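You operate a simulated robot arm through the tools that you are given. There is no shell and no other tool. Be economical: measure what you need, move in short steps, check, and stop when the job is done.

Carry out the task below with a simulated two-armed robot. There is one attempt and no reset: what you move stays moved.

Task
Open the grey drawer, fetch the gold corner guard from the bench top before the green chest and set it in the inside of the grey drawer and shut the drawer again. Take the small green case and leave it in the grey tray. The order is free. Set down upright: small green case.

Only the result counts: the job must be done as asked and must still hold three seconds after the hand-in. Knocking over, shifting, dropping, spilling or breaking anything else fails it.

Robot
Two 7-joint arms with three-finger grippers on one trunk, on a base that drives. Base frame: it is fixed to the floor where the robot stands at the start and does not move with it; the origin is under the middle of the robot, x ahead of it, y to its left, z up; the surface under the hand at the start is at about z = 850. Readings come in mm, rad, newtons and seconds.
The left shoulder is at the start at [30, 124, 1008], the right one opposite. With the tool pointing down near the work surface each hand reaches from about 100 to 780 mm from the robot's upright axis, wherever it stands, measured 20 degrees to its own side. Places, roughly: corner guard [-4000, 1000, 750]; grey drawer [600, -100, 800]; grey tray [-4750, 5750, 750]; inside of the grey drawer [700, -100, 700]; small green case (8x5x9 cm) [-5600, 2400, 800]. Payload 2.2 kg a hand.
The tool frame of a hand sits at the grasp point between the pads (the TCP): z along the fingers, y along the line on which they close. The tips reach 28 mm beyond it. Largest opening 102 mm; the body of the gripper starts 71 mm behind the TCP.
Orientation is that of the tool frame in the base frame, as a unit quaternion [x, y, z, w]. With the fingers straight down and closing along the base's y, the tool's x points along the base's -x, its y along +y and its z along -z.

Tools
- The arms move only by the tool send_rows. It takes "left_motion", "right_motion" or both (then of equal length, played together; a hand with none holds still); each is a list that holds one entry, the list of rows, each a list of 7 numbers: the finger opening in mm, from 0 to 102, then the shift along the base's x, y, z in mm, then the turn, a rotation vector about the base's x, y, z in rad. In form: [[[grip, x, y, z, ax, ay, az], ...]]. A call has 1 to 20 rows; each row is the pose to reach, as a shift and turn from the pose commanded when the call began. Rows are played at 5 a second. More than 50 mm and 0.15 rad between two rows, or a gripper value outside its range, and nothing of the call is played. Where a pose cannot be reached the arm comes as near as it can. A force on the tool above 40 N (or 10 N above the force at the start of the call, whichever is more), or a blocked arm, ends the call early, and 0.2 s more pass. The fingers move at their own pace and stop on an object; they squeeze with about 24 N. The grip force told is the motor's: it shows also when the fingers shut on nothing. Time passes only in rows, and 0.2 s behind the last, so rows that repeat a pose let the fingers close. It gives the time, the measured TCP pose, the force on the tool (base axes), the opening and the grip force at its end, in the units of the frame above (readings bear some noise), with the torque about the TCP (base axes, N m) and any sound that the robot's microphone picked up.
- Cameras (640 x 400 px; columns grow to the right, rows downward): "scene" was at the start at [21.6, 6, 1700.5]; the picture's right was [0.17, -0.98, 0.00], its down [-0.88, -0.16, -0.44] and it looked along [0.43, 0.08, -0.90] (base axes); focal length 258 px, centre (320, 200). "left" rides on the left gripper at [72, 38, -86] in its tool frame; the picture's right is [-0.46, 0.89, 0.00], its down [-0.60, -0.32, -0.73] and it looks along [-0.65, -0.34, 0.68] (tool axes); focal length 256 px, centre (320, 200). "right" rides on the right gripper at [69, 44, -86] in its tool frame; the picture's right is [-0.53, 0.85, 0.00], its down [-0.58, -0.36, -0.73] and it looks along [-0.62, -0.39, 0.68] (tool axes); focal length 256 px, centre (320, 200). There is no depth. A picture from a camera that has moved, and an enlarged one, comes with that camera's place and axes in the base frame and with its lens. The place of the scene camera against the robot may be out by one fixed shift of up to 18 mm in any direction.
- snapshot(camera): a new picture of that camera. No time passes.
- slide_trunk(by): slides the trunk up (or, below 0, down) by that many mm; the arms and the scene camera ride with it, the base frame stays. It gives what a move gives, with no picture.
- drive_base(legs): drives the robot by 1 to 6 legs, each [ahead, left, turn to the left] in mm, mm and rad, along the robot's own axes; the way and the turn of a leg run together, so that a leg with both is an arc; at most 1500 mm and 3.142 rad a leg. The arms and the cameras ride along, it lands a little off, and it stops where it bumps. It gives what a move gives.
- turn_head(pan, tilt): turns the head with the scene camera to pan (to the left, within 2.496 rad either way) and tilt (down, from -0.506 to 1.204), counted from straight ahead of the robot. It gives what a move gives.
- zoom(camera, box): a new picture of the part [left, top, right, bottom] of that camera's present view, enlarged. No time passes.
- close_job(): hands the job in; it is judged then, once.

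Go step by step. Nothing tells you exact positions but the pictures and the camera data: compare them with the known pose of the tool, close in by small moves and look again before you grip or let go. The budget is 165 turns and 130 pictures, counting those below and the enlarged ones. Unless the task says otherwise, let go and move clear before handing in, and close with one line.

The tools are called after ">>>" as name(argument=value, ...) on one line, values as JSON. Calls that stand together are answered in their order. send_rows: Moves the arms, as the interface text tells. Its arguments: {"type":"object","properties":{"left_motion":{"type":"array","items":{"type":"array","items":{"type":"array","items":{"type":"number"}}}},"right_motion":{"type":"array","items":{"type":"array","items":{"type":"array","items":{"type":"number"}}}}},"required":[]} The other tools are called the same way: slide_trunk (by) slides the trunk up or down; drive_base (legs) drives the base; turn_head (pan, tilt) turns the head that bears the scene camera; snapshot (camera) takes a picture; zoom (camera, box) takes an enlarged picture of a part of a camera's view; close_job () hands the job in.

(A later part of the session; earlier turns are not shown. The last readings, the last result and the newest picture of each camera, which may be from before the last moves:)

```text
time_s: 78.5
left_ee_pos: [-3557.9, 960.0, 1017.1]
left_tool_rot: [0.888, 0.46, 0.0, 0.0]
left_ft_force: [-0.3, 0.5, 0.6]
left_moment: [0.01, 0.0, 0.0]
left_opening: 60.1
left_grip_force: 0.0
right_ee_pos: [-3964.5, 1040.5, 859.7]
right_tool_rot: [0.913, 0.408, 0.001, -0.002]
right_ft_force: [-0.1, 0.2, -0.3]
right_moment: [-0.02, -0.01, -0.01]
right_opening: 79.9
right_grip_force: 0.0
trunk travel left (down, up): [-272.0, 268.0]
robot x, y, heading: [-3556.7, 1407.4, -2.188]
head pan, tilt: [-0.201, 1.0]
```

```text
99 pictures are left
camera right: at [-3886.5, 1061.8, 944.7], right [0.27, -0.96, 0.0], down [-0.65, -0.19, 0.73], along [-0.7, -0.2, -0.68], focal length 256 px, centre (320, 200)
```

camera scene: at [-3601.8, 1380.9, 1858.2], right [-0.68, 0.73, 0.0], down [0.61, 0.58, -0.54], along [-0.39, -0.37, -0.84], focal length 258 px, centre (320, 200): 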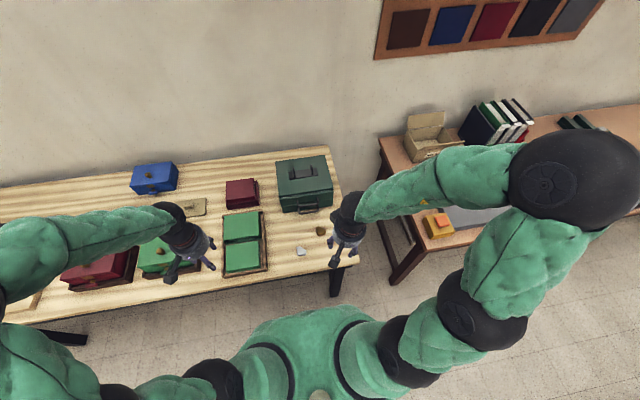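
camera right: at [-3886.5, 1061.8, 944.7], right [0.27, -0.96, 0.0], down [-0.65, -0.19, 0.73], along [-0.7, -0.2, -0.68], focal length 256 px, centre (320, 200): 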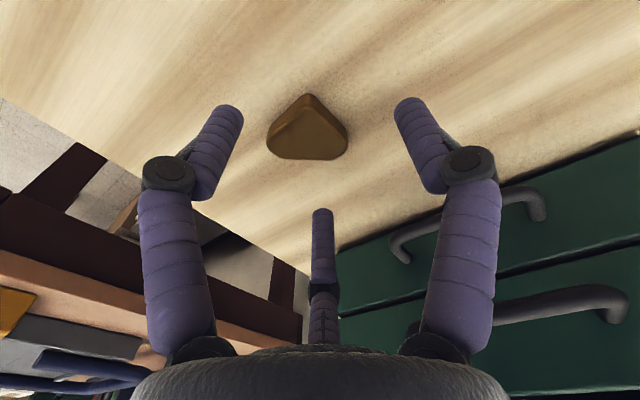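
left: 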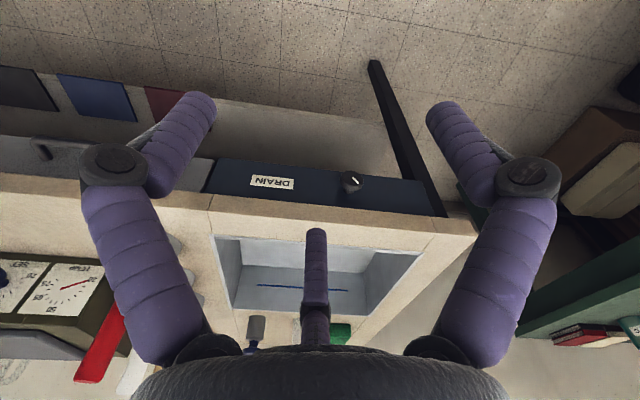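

Reachable now. Descend around the guard with tips just above the bench and close.

>>> send_rows(right_motion=[[[80, -5, 1, -10, 0, 0, 0], [80, -5, 1, -20, 0, 0, 0], [80, -5, 1, -30, 0, 0, 0], [80, -5, 1, -38, 0, 0, 0], [80, -5, 1, -39, 0, 0, 0]]])

>>> snapshot(camera="right")

```text
time_s: 79.7
left_ee_pos: [-3557.0, 961.7, 1017.9]
left_tool_rot: [0.888, 0.459, -0.001, 0.001]
left_ft_force: [0.1, -0.8, -0.3]
left_moment: [0.0, 0.01, -0.03]
left_opening: 59.9
left_grip_force: 0.0
right_ee_pos: [-3969.3, 1040.8, 821.6]
right_tool_rot: [0.913, 0.408, -0.002, -0.001]
right_ft_force: [5.9, 3.6, 17.5]
right_moment: [-0.57, -0.9, 0.44]
right_opening: 80.8
right_grip_force: 8.8
trunk travel left (down, up): [-272.0, 268.0]
robot x, y, heading: [-3559.7, 1410.8, -2.19]
head pan, tilt: [-0.201, 1.0]
```

```text
98 pictures are left
camera right: at [-3891.1, 1062.2, 907.1], right [0.28, -0.96, 0.0], down [-0.65, -0.19, 0.73], along [-0.7, -0.2, -0.68], focal length 256 px, centre (320, 200)
```

right: 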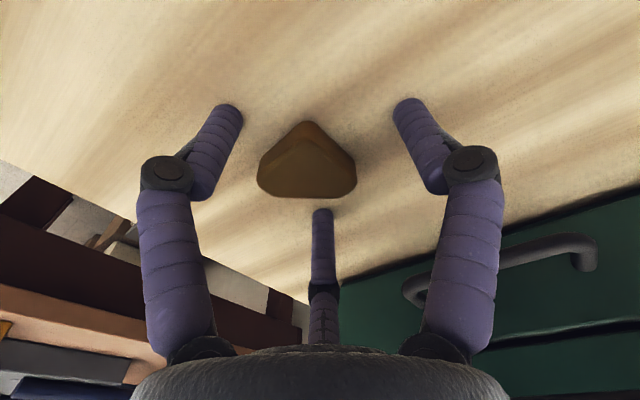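

The hand is lined up well with the plate's edges; tips just touch the bench. Raise 3 mm, trim 5 mm and close.

>>> send_rows(right_motion=[[[80, -1, 3, 3, 0, 0, 0], [80, -1.5, 5, 3, 0, 0, 0], [40, -1.5, 5, 3, 0, 0, 0], [0, -1.5, 5, 3, 0, 0, 0], [0, -1.5, 5, 3, 0, 0, 0], [0, -1.5, 5, 3, 0, 0, 0]]])

>>> snapshot(camera="right")

```text
time_s: 80.7
left_ee_pos: [-3556.4, 959.4, 1018.1]
left_tool_rot: [0.888, 0.459, 0.0, 0.0]
left_ft_force: [0.2, 0.2, 0.2]
left_moment: [0.03, 0.0, 0.01]
left_opening: 59.9
left_grip_force: 0.1
right_ee_pos: [-3971.5, 1043.8, 827.0]
right_tool_rot: [0.913, 0.408, -0.003, 0.0]
right_ft_force: [4.5, 3.9, 18.4]
right_moment: [0.64, -0.26, -0.17]
right_opening: 32.5
right_grip_force: 24.1
trunk travel left (down, up): [-272.0, 268.0]
robot x, y, heading: [-3560.6, 1411.3, -2.187]
head pan, tilt: [-0.201, 1.0]
stopped in row 5 (right hand): the force on the tool passed its limit at 42 N (the readings are from after the stop); the commanded pose is now the measured one
```

```text
97 pictures are left
camera right: at [-3892.1, 1065.5, 912.8], right [0.27, -0.96, 0.0], down [-0.65, -0.18, 0.74], along [-0.71, -0.2, -0.68], focal length 256 px, centre (320, 200)
```

right: 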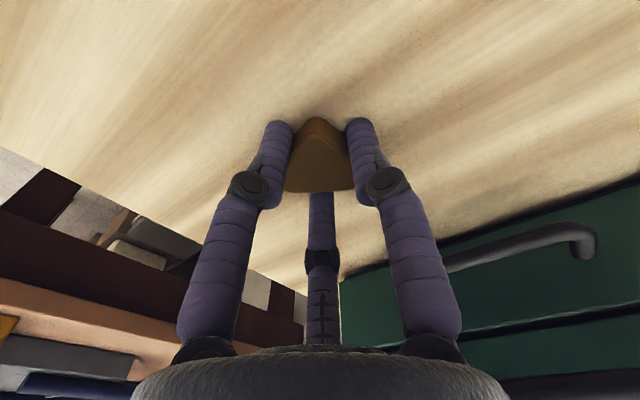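

All three edges are gripped (opening 32.5). Lift.

>>> send_rows(right_motion=[[[0, 0, 0, 15, 0, 0, 0], [0, 0, 0, 50, 0, 0, 0], [0, 5, 8, 95, 0, 0, 0], [0, 25, 36, 130, 0, 0, 0], [0, 45, 64, 160, 0, 0, 0], [0, 65, 92, 180, 0, 0, 0], [0, 85, 120, 190, 0, 0, 0]]])

>>> snapshot(camera="right")

```text
time_s: 82.3
left_ee_pos: [-3556.4, 960.2, 1017.8]
left_tool_rot: [0.888, 0.46, -0.001, 0.001]
left_ft_force: [0.1, 0.0, -0.1]
left_moment: [-0.01, 0.03, -0.01]
left_opening: 60.2
left_grip_force: 0.1
right_ee_pos: [-3885.2, 1164.9, 1017.9]
right_tool_rot: [0.913, 0.408, -0.002, 0.0]
right_ft_force: [-0.4, 0.4, -0.4]
right_moment: [0.02, -0.01, -0.03]
right_opening: 32.2
right_grip_force: 24.3
trunk travel left (down, up): [-272.0, 268.0]
robot x, y, heading: [-3557.5, 1408.0, -2.182]
head pan, tilt: [-0.201, 1.0]
```

```text
96 pictures are left
camera right: at [-3805.7, 1187.7, 1102.2], right [0.27, -0.96, 0.0], down [-0.65, -0.19, 0.73], along [-0.71, -0.2, -0.68], focal length 256 px, centre (320, 200)
```

right: 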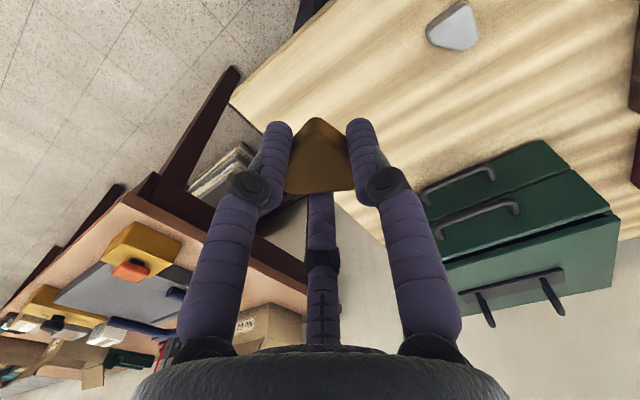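

Guard is secured. Back off, raise the trunk a bit and strafe right along the wall toward the green case.

>>> drive_base(legs=[[-280, 0, 0]])

>>> slide_trunk(by=120)

>>> turn_head(pan=-0.7, tilt=0.5)

>>> drive_base(legs=[[0, -1500, 0]])

>>> snapshot(camera="scene")

```text
time_s: 84.3
left_ee_pos: [-3399.1, 1184.8, 1017.6]
left_tool_rot: [0.889, 0.457, 0.0, 0.001]
left_ft_force: [0.0, 0.1, 0.1]
left_moment: [-0.04, 0.02, -0.01]
left_opening: 60.0
left_grip_force: 0.1
right_ee_pos: [-3725.9, 1394.0, 1016.0]
right_tool_rot: [0.914, 0.405, -0.002, 0.0]
right_ft_force: [0.1, 0.8, 0.4]
right_moment: [-0.03, -0.03, 0.01]
right_opening: 32.2
right_grip_force: 24.2
trunk travel left (down, up): [-272.0, 268.0]
robot x, y, heading: [-3398.2, 1636.8, -2.197]
head pan, tilt: [-0.201, 1.0]
```

```text
time_s: 85.8
left_ee_pos: [-3400.6, 1185.9, 1137.0]
left_tool_rot: [0.89, 0.457, 0.0, 0.0]
left_ft_force: [-0.6, -0.3, 0.0]
left_moment: [0.02, -0.01, -0.02]
left_opening: 59.9
left_grip_force: 0.1
right_ee_pos: [-3725.9, 1393.6, 1136.5]
right_tool_rot: [0.914, 0.405, -0.002, 0.0]
right_ft_force: [-0.1, 0.1, -0.1]
right_moment: [-0.01, 0.02, 0.01]
right_opening: 32.2
right_grip_force: 24.0
trunk travel left (down, up): [-392.0, 148.0]
robot x, y, heading: [-3397.7, 1633.6, -2.191]
head pan, tilt: [-0.201, 1.0]
```

```text
time_s: 86.7
left_ee_pos: [-3400.0, 1185.0, 1138.5]
left_tool_rot: [0.89, 0.457, -0.001, 0.0]
left_ft_force: [0.1, -0.2, 0.4]
left_moment: [-0.01, -0.02, -0.01]
left_opening: 59.8
left_grip_force: 0.0
right_ee_pos: [-3726.7, 1393.7, 1136.3]
right_tool_rot: [0.914, 0.405, -0.001, 0.0]
right_ft_force: [-0.4, -0.5, -0.9]
right_moment: [0.01, 0.02, 0.0]
right_opening: 32.3
right_grip_force: 23.6
trunk travel left (down, up): [-392.0, 148.0]
robot x, y, heading: [-3395.9, 1633.2, -2.193]
head pan, tilt: [-0.7, 0.499]
```

```text
time_s: 94.2
left_ee_pos: [-4639.4, 2080.3, 1138.3]
left_tool_rot: [0.892, 0.453, 0.0, 0.001]
left_ft_force: [0.6, -0.6, 0.3]
left_moment: [0.0, 0.0, 0.03]
left_opening: 60.1
left_grip_force: 0.0
right_ee_pos: [-4966.3, 2291.0, 1136.3]
right_tool_rot: [0.916, 0.402, -0.002, -0.001]
right_ft_force: [-0.3, -0.9, -0.3]
right_moment: [0.0, -0.03, -0.03]
right_opening: 32.3
right_grip_force: 23.9
trunk travel left (down, up): [-392.0, 148.0]
robot x, y, heading: [-4635.7, 2530.2, -2.202]
head pan, tilt: [-0.7, 0.499]
```

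```text
95 pictures are left
camera scene: at [-4714.8, 2527.6, 1891.4], right [-0.24, 0.97, 0.0], down [0.47, 0.11, -0.88], along [-0.85, -0.21, -0.48], focal length 258 px, centre (320, 200)
```

scene: 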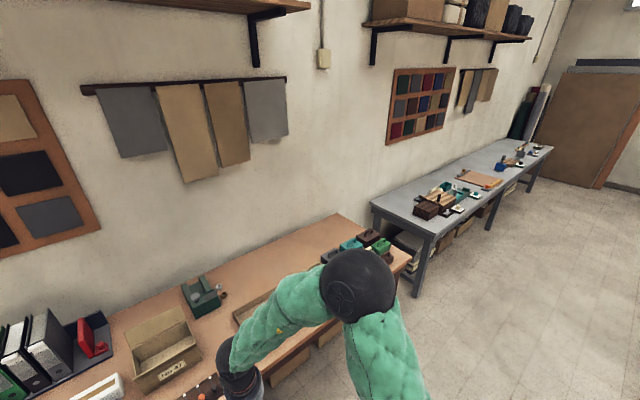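

>>> zoom(camera="scene", box=[300, 210, 440, 300])

>>> drive_base(legs=[[0, -900, 0]])

>>> turn_head(pan=0.1, tilt=0.85)

>>> snapshot(camera="scene")

```text
4.44 times, centred on (370, 255) of scene
camera zoom: at [-4714.8, 2527.6, 1891.4], right [-0.24, 0.97, 0.0], down [0.47, 0.11, -0.88], along [-0.85, -0.21, -0.48], focal length 1146 px, centre (98, -44)
```

zoom: 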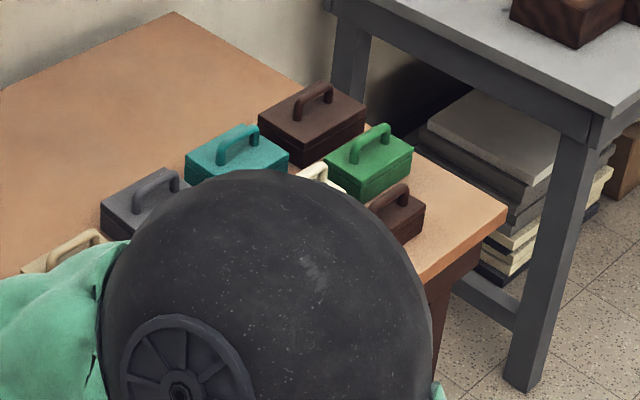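

```text
time_s: 98.9
left_ee_pos: [-5360.3, 2610.9, 1138.7]
left_tool_rot: [0.895, 0.445, -0.001, 0.001]
left_ft_force: [-0.3, -0.1, 0.5]
left_moment: [0.0, 0.0, -0.01]
left_opening: 60.2
left_grip_force: 0.1
right_ee_pos: [-5680.5, 2826.6, 1136.0]
right_tool_rot: [0.919, 0.394, -0.002, 0.0]
right_ft_force: [-0.3, -0.5, -0.1]
right_moment: [-0.03, -0.05, 0.0]
right_opening: 32.2
right_grip_force: 24.3
trunk travel left (down, up): [-392.0, 148.0]
robot x, y, heading: [-5346.7, 3061.6, -2.216]
head pan, tilt: [-0.7, 0.499]
```

```text
time_s: 100.0
left_ee_pos: [-5359.4, 2610.8, 1137.8]
left_tool_rot: [0.895, 0.446, -0.001, 0.001]
left_ft_force: [0.4, 0.6, 0.5]
left_moment: [0.01, 0.01, -0.02]
left_opening: 60.0
left_grip_force: 0.0
right_ee_pos: [-5681.0, 2825.9, 1136.4]
right_tool_rot: [0.919, 0.393, -0.002, 0.0]
right_ft_force: [0.3, -0.1, -1.2]
right_moment: [-0.01, 0.05, 0.04]
right_opening: 32.3
right_grip_force: 23.9
trunk travel left (down, up): [-392.0, 148.0]
robot x, y, heading: [-5345.0, 3064.9, -2.216]
head pan, tilt: [0.099, 0.85]
```

```text
93 pictures are left
camera scene: at [-5378.9, 3011.5, 1861.5], right [-0.85, 0.52, 0.0], down [0.39, 0.64, -0.66], along [-0.34, -0.56, -0.75], focal length 258 px, centre (320, 200)
```

scene: 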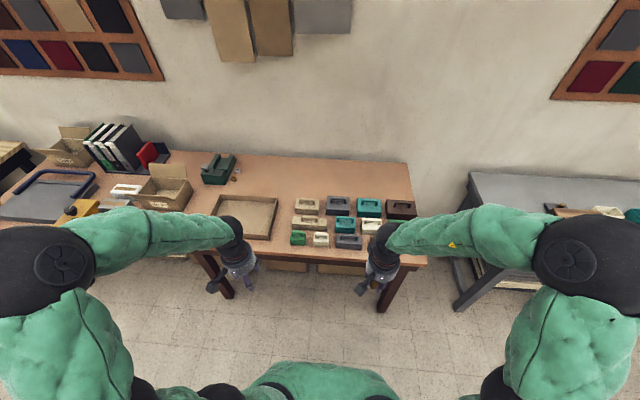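

>>> zoom(camera="scene", box=[200, 140, 440, 290])

>>> snapshot(camera="left")

>>> snapshot(camera="right")

```text
2.67 times, centred on (320, 215) of scene
camera zoom: at [-5378.9, 3011.5, 1861.5], right [-0.85, 0.52, 0.0], down [0.39, 0.64, -0.66], along [-0.34, -0.56, -0.75], focal length 687 px, centre (320, 160)
```

zoom: 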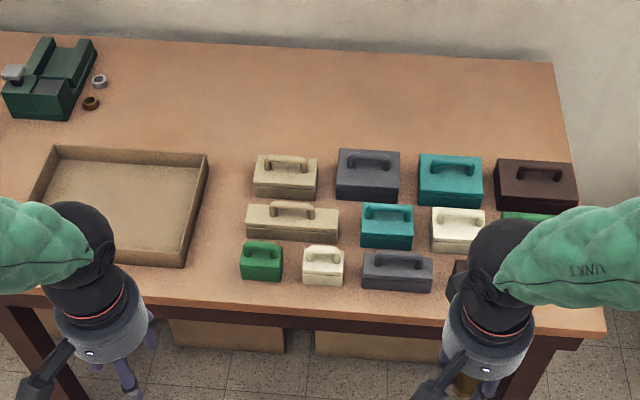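

```text
91 pictures are left
camera left: at [-5285.7, 2645.8, 1223.4], right [0.43, -0.9, 0.0], down [-0.62, -0.29, 0.73], along [-0.66, -0.31, -0.68], focal length 256 px, centre (320, 200)
```

left: 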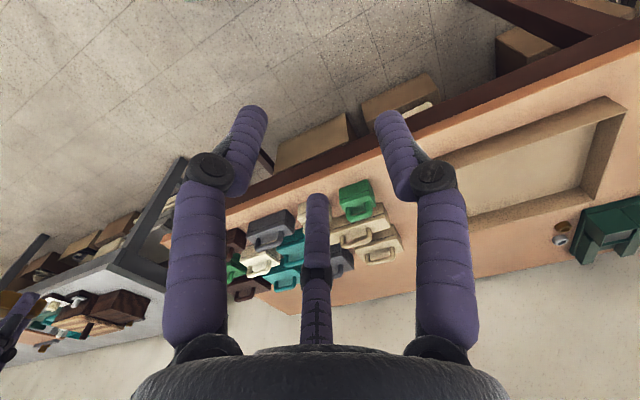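

```text
90 pictures are left
camera right: at [-5601.5, 2845.7, 1221.7], right [0.24, -0.97, 0.0], down [-0.66, -0.17, 0.73], along [-0.71, -0.18, -0.68], focal length 256 px, centre (320, 200)
```

right: 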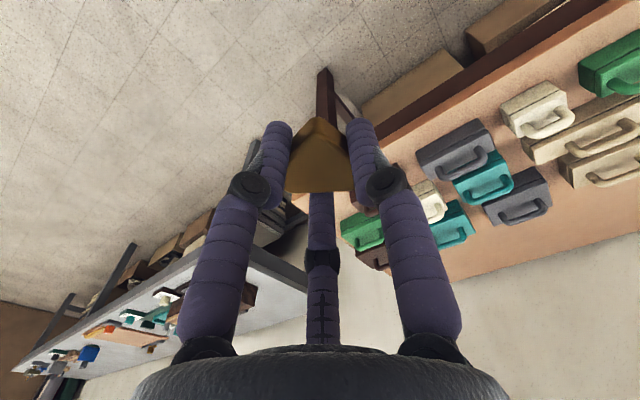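

The small green case is the front-left one in the array (≈(-5636,2392)), with a carrying handle on top. Move closer and lower the trunk to working height (hands stay ~100 mm above the cases).

>>> drive_base(legs=[[200, 0, 0.02]])

>>> slide_trunk(by=-120)

>>> snapshot(camera="left")

>>> snapshot(camera="scene")

```text
time_s: 101.6
left_ee_pos: [-5469.1, 2453.9, 1137.9]
left_tool_rot: [0.891, 0.454, 0.001, 0.001]
left_ft_force: [-0.3, -0.6, 0.0]
left_moment: [0.01, 0.01, 0.02]
left_opening: 59.9
left_grip_force: 0.0
right_ee_pos: [-5792.4, 2663.2, 1135.9]
right_tool_rot: [0.916, 0.401, -0.001, 0.0]
right_ft_force: [0.1, -0.5, -0.4]
right_moment: [0.05, -0.05, -0.02]
right_opening: 32.2
right_grip_force: 23.6
trunk travel left (down, up): [-392.0, 148.0]
robot x, y, heading: [-5460.1, 2905.2, -2.205]
head pan, tilt: [0.099, 0.85]
```

```text
time_s: 103.1
left_ee_pos: [-5468.3, 2454.2, 1018.4]
left_tool_rot: [0.891, 0.454, 0.0, 0.0]
left_ft_force: [0.1, -0.3, 0.2]
left_moment: [-0.04, 0.01, 0.01]
left_opening: 59.8
left_grip_force: 0.0
right_ee_pos: [-5792.8, 2663.5, 1016.9]
right_tool_rot: [0.915, 0.402, -0.002, 0.001]
right_ft_force: [-0.2, -0.4, 0.5]
right_moment: [0.02, -0.03, -0.02]
right_opening: 32.2
right_grip_force: 23.7
trunk travel left (down, up): [-272.0, 268.0]
robot x, y, heading: [-5461.8, 2904.4, -2.2]
head pan, tilt: [0.099, 0.85]
```

```text
89 pictures are left
camera left: at [-5394.2, 2490.3, 1103.6], right [0.44, -0.9, 0.0], down [-0.61, -0.3, 0.73], along [-0.66, -0.32, -0.68], focal length 256 px, centre (320, 200)
```

left: 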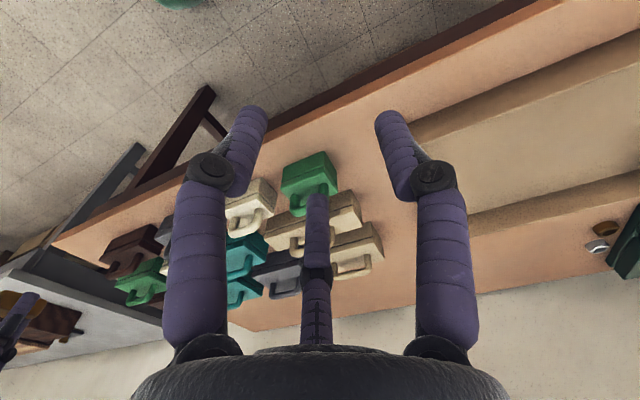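

```text
88 pictures are left
camera scene: at [-5494.2, 2854.5, 1741.6], right [-0.86, 0.51, 0.0], down [0.38, 0.65, -0.66], along [-0.33, -0.57, -0.75], focal length 258 px, centre (320, 200)
```

scene: 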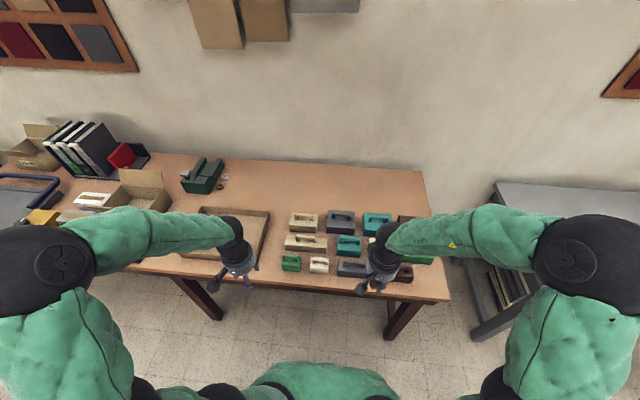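

Hover the left hand above the green case for a close look.

>>> send_rows(left_motion=[[[70, -38, -14, -10, 0, 0, 0], [70, -76, -27, -20, 0, 0, 0], [70, -114, -40, -35, 0, 0, 0], [70, -148, -52, -50, 0, 0, 0], [70, -148, -52, -60, 0, 0, 0], [70, -148, -52, -60, 0, 0, 0]]])

>>> snapshot(camera="left")

>>> zoom(camera="scene", box=[220, 190, 380, 290])

```text
time_s: 104.5
left_ee_pos: [-5614.8, 2403.1, 957.0]
left_tool_rot: [0.891, 0.453, -0.001, 0.001]
left_ft_force: [-0.9, -0.7, -0.2]
left_moment: [-0.02, 0.01, -0.01]
left_opening: 69.8
left_grip_force: 0.0
right_ee_pos: [-5792.9, 2663.5, 1015.4]
right_tool_rot: [0.916, 0.402, -0.002, 0.0]
right_ft_force: [-0.6, 0.2, 0.3]
right_moment: [0.02, 0.03, -0.03]
right_opening: 32.2
right_grip_force: 24.4
trunk travel left (down, up): [-272.0, 268.0]
robot x, y, heading: [-5461.7, 2902.8, -2.201]
head pan, tilt: [0.099, 0.85]
```

```text
87 pictures are left
camera left: at [-5542.1, 2438.6, 1043.0], right [0.44, -0.9, 0.0], down [-0.61, -0.3, 0.73], along [-0.66, -0.32, -0.68], focal length 256 px, centre (320, 200)
```

left: 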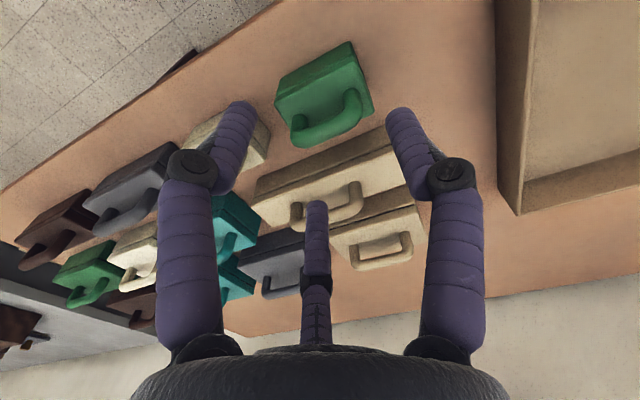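

```text
4.00 times, centred on (300, 240) of scene
camera zoom: at [-5494.7, 2854.4, 1741.4], right [-0.86, 0.51, 0.0], down [0.38, 0.65, -0.66], along [-0.33, -0.57, -0.75], focal length 1031 px, centre (400, 40)
```

zoom: 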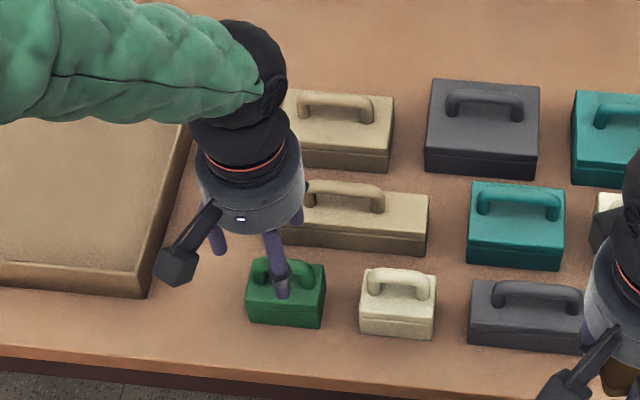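

The handle bar runs along the bench direction at ≈(-5637,2387,~869). I'll turn the left hand 30° so one finger opposes the other two across the bar, and re-measure closer.

>>> send_rows(left_motion=[[[80, -5, -4, 0, 0, 0, 0.13], [80, -10, -8, 0, 0, 0, 0.26], [80, -16, -12, -5, 0, 0, 0.39], [80, -22, -16, -15, 0, 0, 0.52], [80, -22, -16, -27, 0, 0, 0.52], [80, -22, -16, -27, 0, 0, 0.52]]])

>>> snapshot(camera="left")

```text
time_s: 105.9
left_ee_pos: [-5637.6, 2384.9, 931.5]
left_tool_rot: [0.745, 0.667, -0.001, 0.001]
left_ft_force: [0.9, -0.1, -0.1]
left_moment: [-0.02, -0.03, -0.03]
left_opening: 79.7
left_grip_force: 0.1
right_ee_pos: [-5793.2, 2664.5, 1015.5]
right_tool_rot: [0.916, 0.402, -0.003, 0.0]
right_ft_force: [-0.2, 0.9, -0.3]
right_moment: [0.01, -0.04, 0.01]
right_opening: 31.9
right_grip_force: 24.2
trunk travel left (down, up): [-272.0, 268.0]
robot x, y, heading: [-5460.4, 2902.2, -2.204]
head pan, tilt: [0.099, 0.85]
```

```text
85 pictures are left
camera left: at [-5592.0, 2454.5, 1016.4], right [0.83, -0.56, 0.0], down [-0.38, -0.57, 0.73], along [-0.41, -0.61, -0.68], focal length 256 px, centre (320, 200)
```

left: 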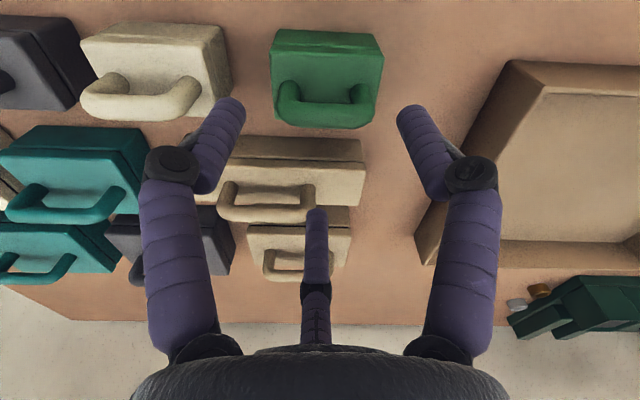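

The bar triangulates to (-5632,2388,875). Descend straddling it with opening 80, then check.

>>> send_rows(left_motion=[[[80, 5, 1, -10, 0, 0, 0], [80, 5, 1, -20, 0, 0, 0], [80, 5, 1, -30, 0, 0, 0], [80, 5, 1, -42, 0, 0, 0], [80, 5, 1, -42, 0, 0, 0]]])

>>> snapshot(camera="left")

>>> zoom(camera="scene", box=[240, 210, 360, 285])

```text
time_s: 107.1
left_ee_pos: [-5632.6, 2386.4, 888.8]
left_tool_rot: [0.744, 0.668, -0.001, 0.0]
left_ft_force: [0.6, 0.3, 0.5]
left_moment: [0.03, -0.01, 0.01]
left_opening: 79.8
left_grip_force: 0.1
right_ee_pos: [-5792.0, 2664.1, 1016.7]
right_tool_rot: [0.916, 0.402, -0.002, 0.0]
right_ft_force: [0.4, -1.0, -1.0]
right_moment: [0.05, 0.02, -0.02]
right_opening: 32.1
right_grip_force: 24.5
trunk travel left (down, up): [-272.0, 268.0]
robot x, y, heading: [-5461.9, 2901.2, -2.201]
head pan, tilt: [0.099, 0.85]
```

```text
84 pictures are left
camera left: at [-5586.9, 2455.1, 974.1], right [0.83, -0.56, 0.0], down [-0.38, -0.57, 0.73], along [-0.41, -0.61, -0.68], focal length 256 px, centre (320, 200)
```

left: 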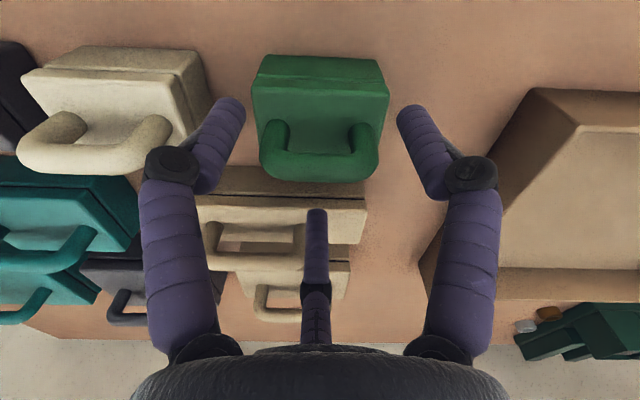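

```text
5.33 times, centred on (300, 248) of scene
camera zoom: at [-5494.1, 2854.6, 1741.4], right [-0.86, 0.51, 0.0], down [0.38, 0.65, -0.66], along [-0.33, -0.57, -0.75], focal length 1375 px, centre (427, -53)
```

zoom: 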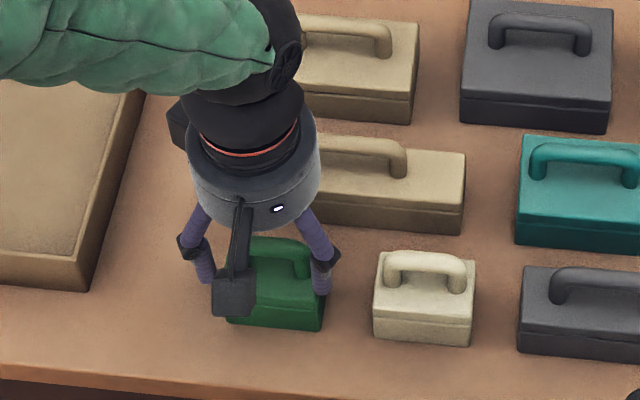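

Alignment matches exactly (bar at the expected pixel). Close the left hand.

>>> send_rows(left_motion=[[[40, 0, 0, 0, 0, 0, 0], [0, 0, 0, 0, 0, 0, 0], [0, 0, 0, 0, 0, 0, 0], [0, 0, 0, 0, 0, 0, 0], [0, 0, 0, 0, 0, 0, 0]]])

>>> snapshot(camera="left")

```text
time_s: 108.3
left_ee_pos: [-5633.0, 2387.0, 887.8]
left_tool_rot: [0.745, 0.667, 0.001, 0.0]
left_ft_force: [-0.6, -0.1, 0.9]
left_moment: [0.05, 0.04, 0.0]
left_opening: 20.3
left_grip_force: 23.8
right_ee_pos: [-5793.5, 2662.8, 1015.8]
right_tool_rot: [0.916, 0.402, -0.001, -0.001]
right_ft_force: [0.4, 0.5, -0.8]
right_moment: [-0.01, 0.02, 0.02]
right_opening: 32.2
right_grip_force: 24.2
trunk travel left (down, up): [-272.0, 268.0]
robot x, y, heading: [-5464.5, 2906.5, -2.203]
head pan, tilt: [0.099, 0.85]
```

```text
82 pictures are left
camera left: at [-5587.0, 2455.1, 974.1], right [0.83, -0.56, 0.0], down [-0.38, -0.57, 0.73], along [-0.41, -0.61, -0.68], focal length 256 px, centre (320, 200)
```

left: 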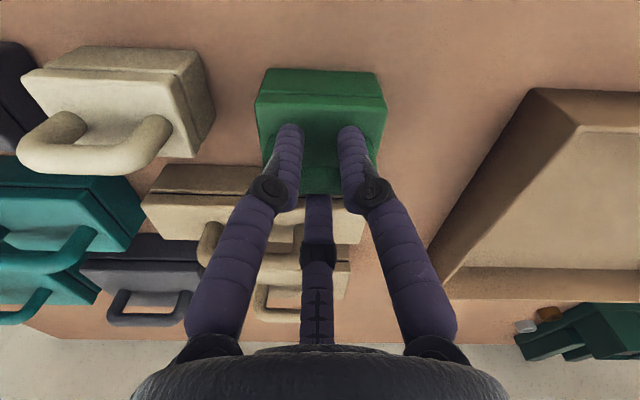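

Gripped at 20 mm. Lift straight up and check.

>>> send_rows(left_motion=[[[0, 0, 0, 10, 0, 0, 0], [0, 0, 0, 30, 0, 0, 0], [0, 0, 0, 60, 0, 0, 0], [0, 0, 0, 90, 0, 0, 0], [0, 0, 0, 120, 0, 0, 0], [0, 10, 14, 150, 0, 0, 0], [0, 30, 42, 165, 0, 0, 0], [0, 50, 70, 175, 0, 0, 0], [0, 70, 98, 180, 0, 0, 0]]])

>>> snapshot(camera="left")

>>> snapshot(camera="scene")

```text
time_s: 110.3
left_ee_pos: [-5563.0, 2485.9, 1069.0]
left_tool_rot: [0.745, 0.668, -0.001, 0.0]
left_ft_force: [0.4, 0.5, -0.5]
left_moment: [0.02, 0.02, 0.01]
left_opening: 20.5
left_grip_force: 24.5
right_ee_pos: [-5792.7, 2664.4, 1017.3]
right_tool_rot: [0.916, 0.401, -0.002, 0.0]
right_ft_force: [0.0, -0.5, 0.4]
right_moment: [-0.02, -0.02, 0.03]
right_opening: 32.2
right_grip_force: 24.0
trunk travel left (down, up): [-272.0, 268.0]
robot x, y, heading: [-5462.2, 2905.6, -2.203]
head pan, tilt: [0.099, 0.85]
```

```text
81 pictures are left
camera left: at [-5516.5, 2553.5, 1154.8], right [0.83, -0.56, 0.0], down [-0.38, -0.56, 0.73], along [-0.41, -0.61, -0.68], focal length 256 px, centre (320, 200)
```

left: 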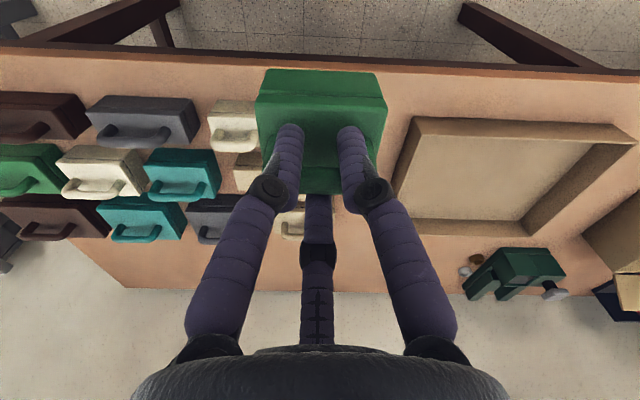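

```text
80 pictures are left
camera scene: at [-5493.2, 2855.6, 1741.5], right [-0.86, 0.51, 0.0], down [0.38, 0.65, -0.66], along [-0.33, -0.57, -0.75], focal length 258 px, centre (320, 200)
```

scene: 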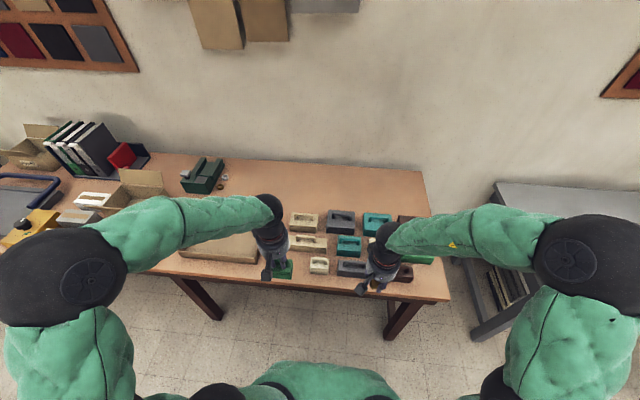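

Case held upright. Back away, raise the trunk a bit, and look toward the tray area.

>>> drive_base(legs=[[-350, 0, 0]])

>>> turn_head(pan=-2.4, tilt=0.45)

>>> snapshot(camera="scene")

>>> turn_head(pan=2.4, tilt=0.45)

>>> snapshot(camera="scene")

```text
time_s: 112.6
left_ee_pos: [-5359.1, 2765.5, 1068.3]
left_tool_rot: [0.745, 0.667, -0.001, 0.001]
left_ft_force: [0.5, 0.5, -0.2]
left_moment: [-0.01, 0.01, 0.0]
left_opening: 20.4
left_grip_force: 23.8
right_ee_pos: [-5587.7, 2944.7, 1015.9]
right_tool_rot: [0.916, 0.4, -0.001, 0.0]
right_ft_force: [0.5, -0.7, 0.5]
right_moment: [0.0, 0.01, -0.01]
right_opening: 32.0
right_grip_force: 24.1
trunk travel left (down, up): [-272.0, 268.0]
robot x, y, heading: [-5254.4, 3182.4, -2.2]
head pan, tilt: [0.099, 0.85]
```

```text
time_s: 114.9
left_ee_pos: [-5359.2, 2765.0, 1068.7]
left_tool_rot: [0.745, 0.667, 0.0, 0.001]
left_ft_force: [0.9, 0.2, -0.3]
left_moment: [0.0, 0.03, -0.02]
left_opening: 20.2
left_grip_force: 23.7
right_ee_pos: [-5588.6, 2945.0, 1016.7]
right_tool_rot: [0.916, 0.4, -0.002, 0.0]
right_ft_force: [-0.2, -0.7, -0.5]
right_moment: [0.0, 0.03, 0.0]
right_opening: 32.3
right_grip_force: 23.9
trunk travel left (down, up): [-272.0, 268.0]
robot x, y, heading: [-5259.3, 3186.9, -2.201]
head pan, tilt: [-2.4, 0.45]
```

```text
79 pictures are left
camera scene: at [-5259.9, 3293.7, 1775.9], right [0.99, 0.11, 0.0], down [0.05, -0.43, -0.9], along [-0.1, 0.89, -0.44], focal length 258 px, centre (320, 200)
```

scene: 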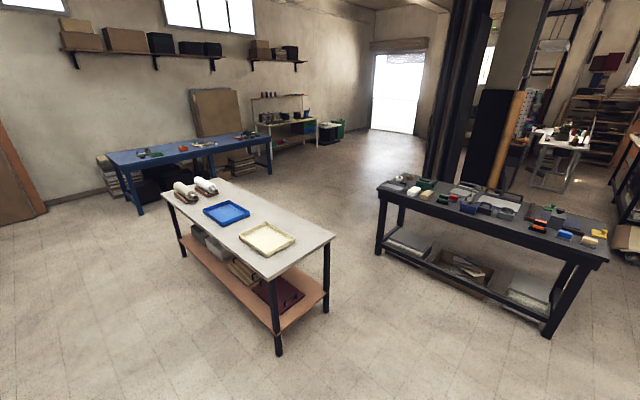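

```text
time_s: 118.7
left_ee_pos: [-5358.5, 2763.7, 1068.9]
left_tool_rot: [0.745, 0.667, -0.001, 0.0]
left_ft_force: [-0.2, -0.5, -0.5]
left_moment: [0.03, 0.02, 0.0]
left_opening: 20.5
left_grip_force: 23.5
right_ee_pos: [-5589.1, 2945.9, 1017.8]
right_tool_rot: [0.916, 0.4, -0.001, 0.0]
right_ft_force: [0.6, -1.2, 0.2]
right_moment: [-0.04, -0.01, 0.0]
right_opening: 32.0
right_grip_force: 24.0
trunk travel left (down, up): [-272.0, 268.0]
robot x, y, heading: [-5257.5, 3181.2, -2.201]
head pan, tilt: [2.4, 0.45]
```

```text
78 pictures are left
camera scene: at [-5159.7, 3220.2, 1775.9], right [0.2, -0.98, 0.0], down [-0.43, -0.08, -0.9], along [0.88, 0.18, -0.44], focal length 258 px, centre (320, 200)
```

scene: 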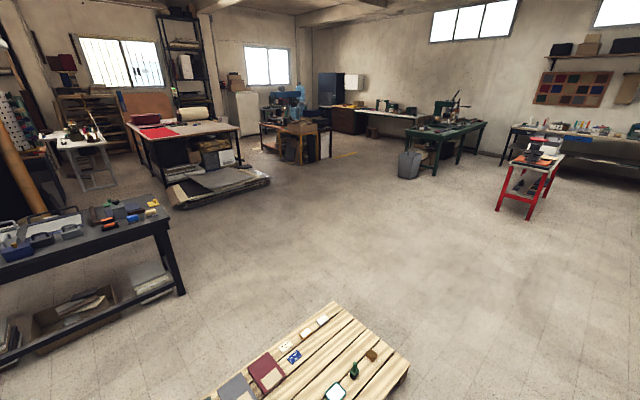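

>>> turn_head(pan=-2.4, tilt=0.45)

>>> zoom(camera="scene", box=[365, 160, 625, 280])

```text
time_s: 122.5
left_ee_pos: [-5359.3, 2764.8, 1070.0]
left_tool_rot: [0.745, 0.667, 0.0, 0.001]
left_ft_force: [-0.4, 0.3, -0.7]
left_moment: [-0.02, 0.02, 0.03]
left_opening: 20.3
left_grip_force: 24.2
right_ee_pos: [-5590.1, 2945.4, 1015.2]
right_tool_rot: [0.916, 0.4, -0.002, -0.001]
right_ft_force: [0.2, -0.1, -0.8]
right_moment: [0.03, -0.01, 0.01]
right_opening: 32.4
right_grip_force: 23.8
trunk travel left (down, up): [-272.0, 268.0]
robot x, y, heading: [-5257.6, 3179.9, -2.21]
head pan, tilt: [-2.4, 0.45]
```

```text
2.46 times, centred on (495, 220) of scene
camera zoom: at [-5259.9, 3293.7, 1775.9], right [0.99, 0.11, 0.0], down [0.05, -0.43, -0.9], along [-0.1, 0.9, -0.44], focal length 634 px, centre (-111, 151)
```

zoom: 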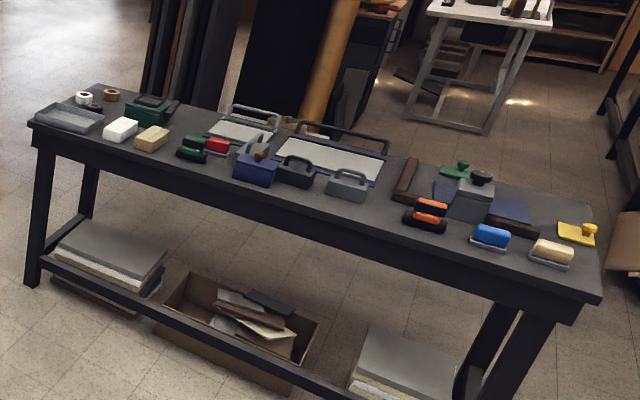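

The grey tray is at the left end of the dark bench, ≈(-4811,5685). Turn around and go through the gap between the white table and the pallet.

>>> drive_base(legs=[[0, 0, 3.14], [0, 470, 0]])

>>> turn_head(pan=0, tilt=0.6)

>>> snapshot(camera="scene")

```text
time_s: 132.6
left_ee_pos: [-5539.3, 3877.5, 1068.6]
left_tool_rot: [-0.668, 0.744, -0.001, 0.0]
left_ft_force: [-0.4, 0.0, 0.5]
left_moment: [-0.01, -0.03, -0.02]
left_opening: 20.2
left_grip_force: 24.9
right_ee_pos: [-5307.6, 3698.7, 1015.7]
right_tool_rot: [-0.403, 0.915, -0.001, 0.002]
right_ft_force: [0.3, -0.1, -0.3]
right_moment: [0.02, 0.01, -0.01]
right_opening: 32.0
right_grip_force: 24.5
trunk travel left (down, up): [-272.0, 268.0]
robot x, y, heading: [-5640.3, 3458.0, 0.943]
head pan, tilt: [-2.4, 0.45]
```

```text
time_s: 134.8
left_ee_pos: [-5537.7, 3878.1, 1068.3]
left_tool_rot: [-0.667, 0.745, 0.001, 0.001]
left_ft_force: [1.1, 0.2, 0.0]
left_moment: [-0.02, 0.01, 0.02]
left_opening: 20.5
left_grip_force: 23.5
right_ee_pos: [-5307.9, 3698.6, 1016.7]
right_tool_rot: [-0.403, 0.915, 0.0, 0.002]
right_ft_force: [0.2, 0.2, 0.0]
right_moment: [0.0, -0.03, 0.03]
right_opening: 32.3
right_grip_force: 23.8
trunk travel left (down, up): [-272.0, 268.0]
robot x, y, heading: [-5641.6, 3459.1, 0.94]
head pan, tilt: [0.0, 0.6]
```

```text
76 pictures are left
camera scene: at [-5614.2, 3501.2, 1762.3], right [0.81, -0.59, 0.0], down [-0.33, -0.46, -0.82], along [0.48, 0.67, -0.57], focal length 258 px, centre (320, 200)
```

scene: 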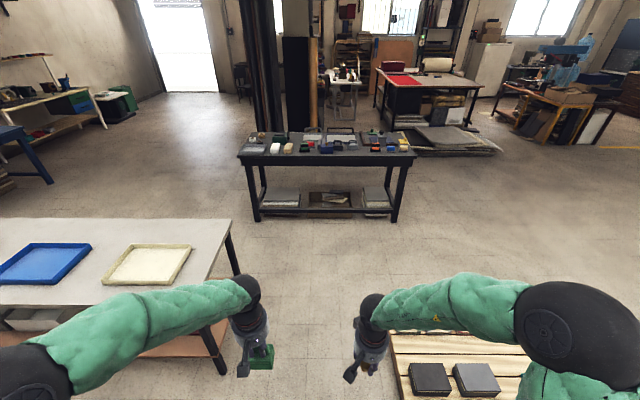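

Clear corridor. Drive forward, then re-measure the tray.

>>> drive_base(legs=[[0, 60, 0], [1500, 0, 0]])

>>> turn_head(pan=0.3, tilt=0.75)

>>> snapshot(camera="scene")

```text
time_s: 142.9
left_ee_pos: [-4700.9, 5137.2, 1067.6]
left_tool_rot: [-0.668, 0.744, 0.001, 0.0]
left_ft_force: [0.2, -0.2, 0.0]
left_moment: [-0.01, 0.0, -0.02]
left_opening: 20.7
left_grip_force: 23.7
right_ee_pos: [-4470.5, 4957.0, 1016.2]
right_tool_rot: [-0.403, 0.915, 0.0, 0.002]
right_ft_force: [-0.6, -0.3, -0.6]
right_moment: [-0.02, -0.02, -0.01]
right_opening: 32.0
right_grip_force: 24.4
trunk travel left (down, up): [-272.0, 268.0]
robot x, y, heading: [-4800.1, 4718.2, 0.942]
head pan, tilt: [0.0, 0.6]
```

```text
time_s: 143.7
left_ee_pos: [-4700.0, 5136.7, 1068.2]
left_tool_rot: [-0.668, 0.744, 0.0, 0.0]
left_ft_force: [0.0, 0.8, 0.0]
left_moment: [0.0, -0.01, 0.0]
left_opening: 20.4
left_grip_force: 24.0
right_ee_pos: [-4472.0, 4957.5, 1017.0]
right_tool_rot: [-0.403, 0.915, 0.0, 0.002]
right_ft_force: [-0.2, 0.6, -0.1]
right_moment: [0.0, -0.01, 0.01]
right_opening: 32.1
right_grip_force: 23.7
trunk travel left (down, up): [-272.0, 268.0]
robot x, y, heading: [-4801.1, 4718.1, 0.941]
head pan, tilt: [0.3, 0.75]
```

```text
75 pictures are left
camera scene: at [-4801.0, 4766.9, 1749.5], right [0.95, -0.32, 0.0], down [-0.22, -0.65, -0.73], along [0.24, 0.69, -0.68], focal length 258 px, centre (320, 200)
```

scene: 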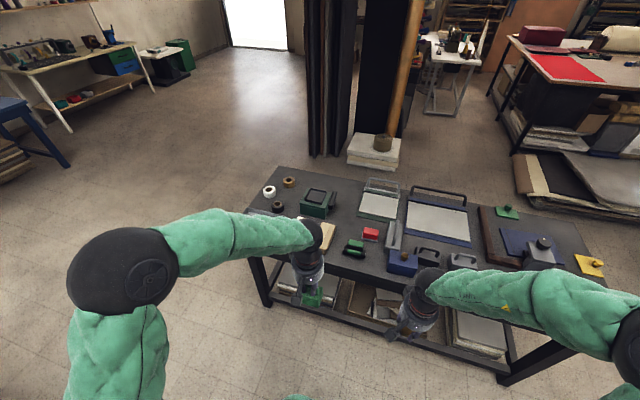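

Continue: a bit forward, then left to bring the tray in front of the left hand.

>>> drive_base(legs=[[190, 0, 0], [0, 400, 0]])

>>> turn_head(pan=0.0, tilt=0.9)

>>> snapshot(camera="scene")

>>> snapshot(camera="left")

```text
time_s: 147.3
left_ee_pos: [-4913.1, 5520.3, 1067.8]
left_tool_rot: [-0.67, 0.742, 0.0, -0.001]
left_ft_force: [0.4, -0.1, -0.2]
left_moment: [0.0, -0.02, -0.02]
left_opening: 20.3
left_grip_force: 23.6
right_ee_pos: [-4682.3, 5341.5, 1016.7]
right_tool_rot: [-0.406, 0.914, -0.001, 0.003]
right_ft_force: [-1.3, 0.1, -0.1]
right_moment: [0.03, -0.01, 0.01]
right_opening: 32.2
right_grip_force: 24.2
trunk travel left (down, up): [-272.0, 268.0]
robot x, y, heading: [-5008.6, 5099.4, 0.95]
head pan, tilt: [0.3, 0.75]
```

```text
time_s: 148.1
left_ee_pos: [-4913.3, 5520.5, 1068.3]
left_tool_rot: [-0.671, 0.742, 0.0, 0.0]
left_ft_force: [0.6, -0.8, 0.0]
left_moment: [0.0, 0.02, -0.01]
left_opening: 20.7
left_grip_force: 24.0
right_ee_pos: [-4681.7, 5341.5, 1015.5]
right_tool_rot: [-0.405, 0.914, 0.0, 0.002]
right_ft_force: [0.7, 0.1, 0.0]
right_moment: [-0.02, 0.04, -0.01]
right_opening: 32.3
right_grip_force: 24.4
trunk travel left (down, up): [-272.0, 268.0]
robot x, y, heading: [-5009.6, 5096.8, 0.951]
head pan, tilt: [0.0, 0.901]
```

```text
74 pictures are left
camera scene: at [-4993.8, 5132.2, 1737.6], right [0.81, -0.58, 0.0], down [-0.46, -0.64, -0.62], along [0.36, 0.51, -0.78], focal length 258 px, centre (320, 200)
```

scene: 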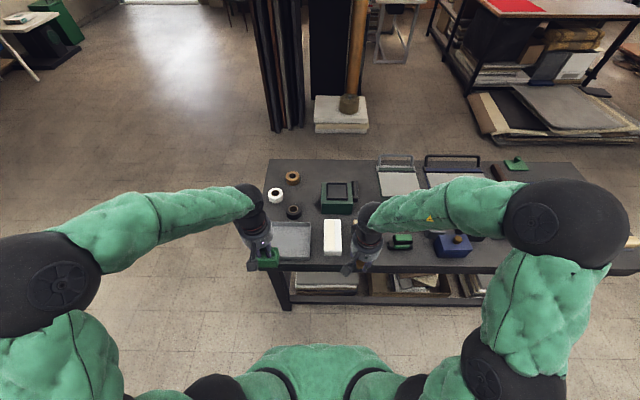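

```text
73 pictures are left
camera left: at [-4958.1, 5451.7, 1154.3], right [-0.83, 0.55, 0.0], down [0.38, 0.57, 0.73], along [0.4, 0.61, -0.68], focal length 256 px, centre (320, 200)
```

left: 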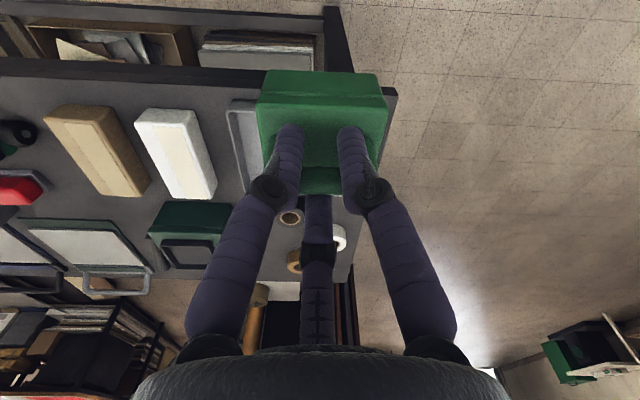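

>>> zoom(camera="scene", box=[230, 190, 390, 290])

```text
4.00 times, centred on (310, 240) of scene
camera zoom: at [-4993.8, 5132.2, 1737.6], right [0.81, -0.58, 0.0], down [-0.46, -0.64, -0.62], along [0.36, 0.51, -0.78], focal length 1031 px, centre (360, 40)
```

zoom: 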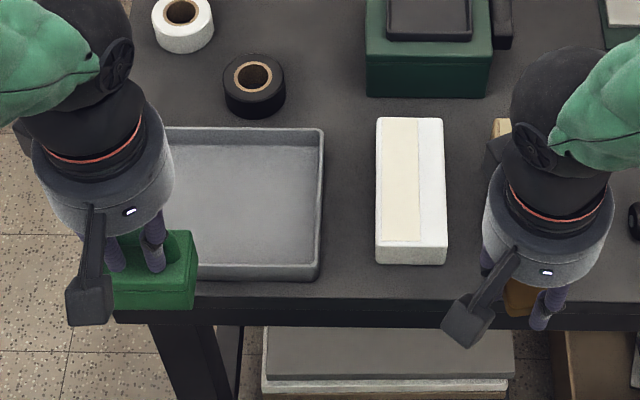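

Tray's left edge is hidden; pull the left hand back 120 mm to see it all.

>>> send_rows(left_motion=[[[0, -23, -33, 0, 0, 0, 0], [0, -46, -65, 0, 0, 0, 0], [0, -70, -98, 0, 0, 0, 0]]])

>>> zoom(camera="scene", box=[220, 190, 380, 290])

>>> snapshot(camera="left")

```text
time_s: 148.9
left_ee_pos: [-4984.2, 5420.7, 1069.3]
left_tool_rot: [-0.671, 0.742, 0.0, 0.001]
left_ft_force: [-0.4, -0.4, 0.1]
left_moment: [0.01, -0.01, 0.02]
left_opening: 20.6
left_grip_force: 24.5
right_ee_pos: [-4682.6, 5339.6, 1015.7]
right_tool_rot: [-0.406, 0.914, 0.001, 0.003]
right_ft_force: [-0.2, -1.0, -0.5]
right_moment: [0.05, -0.04, 0.01]
right_opening: 32.1
right_grip_force: 24.3
trunk travel left (down, up): [-272.0, 268.0]
robot x, y, heading: [-5012.9, 5100.5, 0.949]
head pan, tilt: [0.0, 0.901]
```

```text
4.00 times, centred on (300, 240) of scene
camera zoom: at [-4995.4, 5130.3, 1737.6], right [0.81, -0.58, 0.0], down [-0.46, -0.64, -0.62], along [0.36, 0.51, -0.78], focal length 1031 px, centre (400, 40)
```

zoom: 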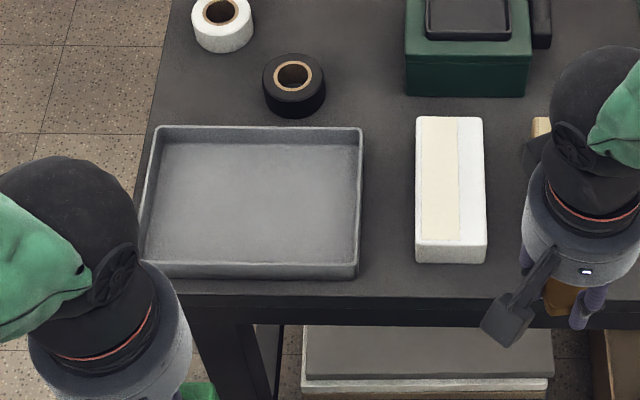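

```text
70 pictures are left
camera left: at [-5028.3, 5353.0, 1155.2], right [-0.83, 0.55, 0.0], down [0.38, 0.57, 0.73], along [0.4, 0.61, -0.68], focal length 256 px, centre (320, 200)
```

left: 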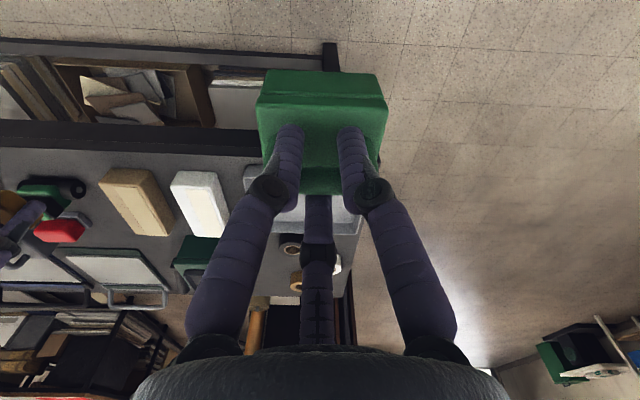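

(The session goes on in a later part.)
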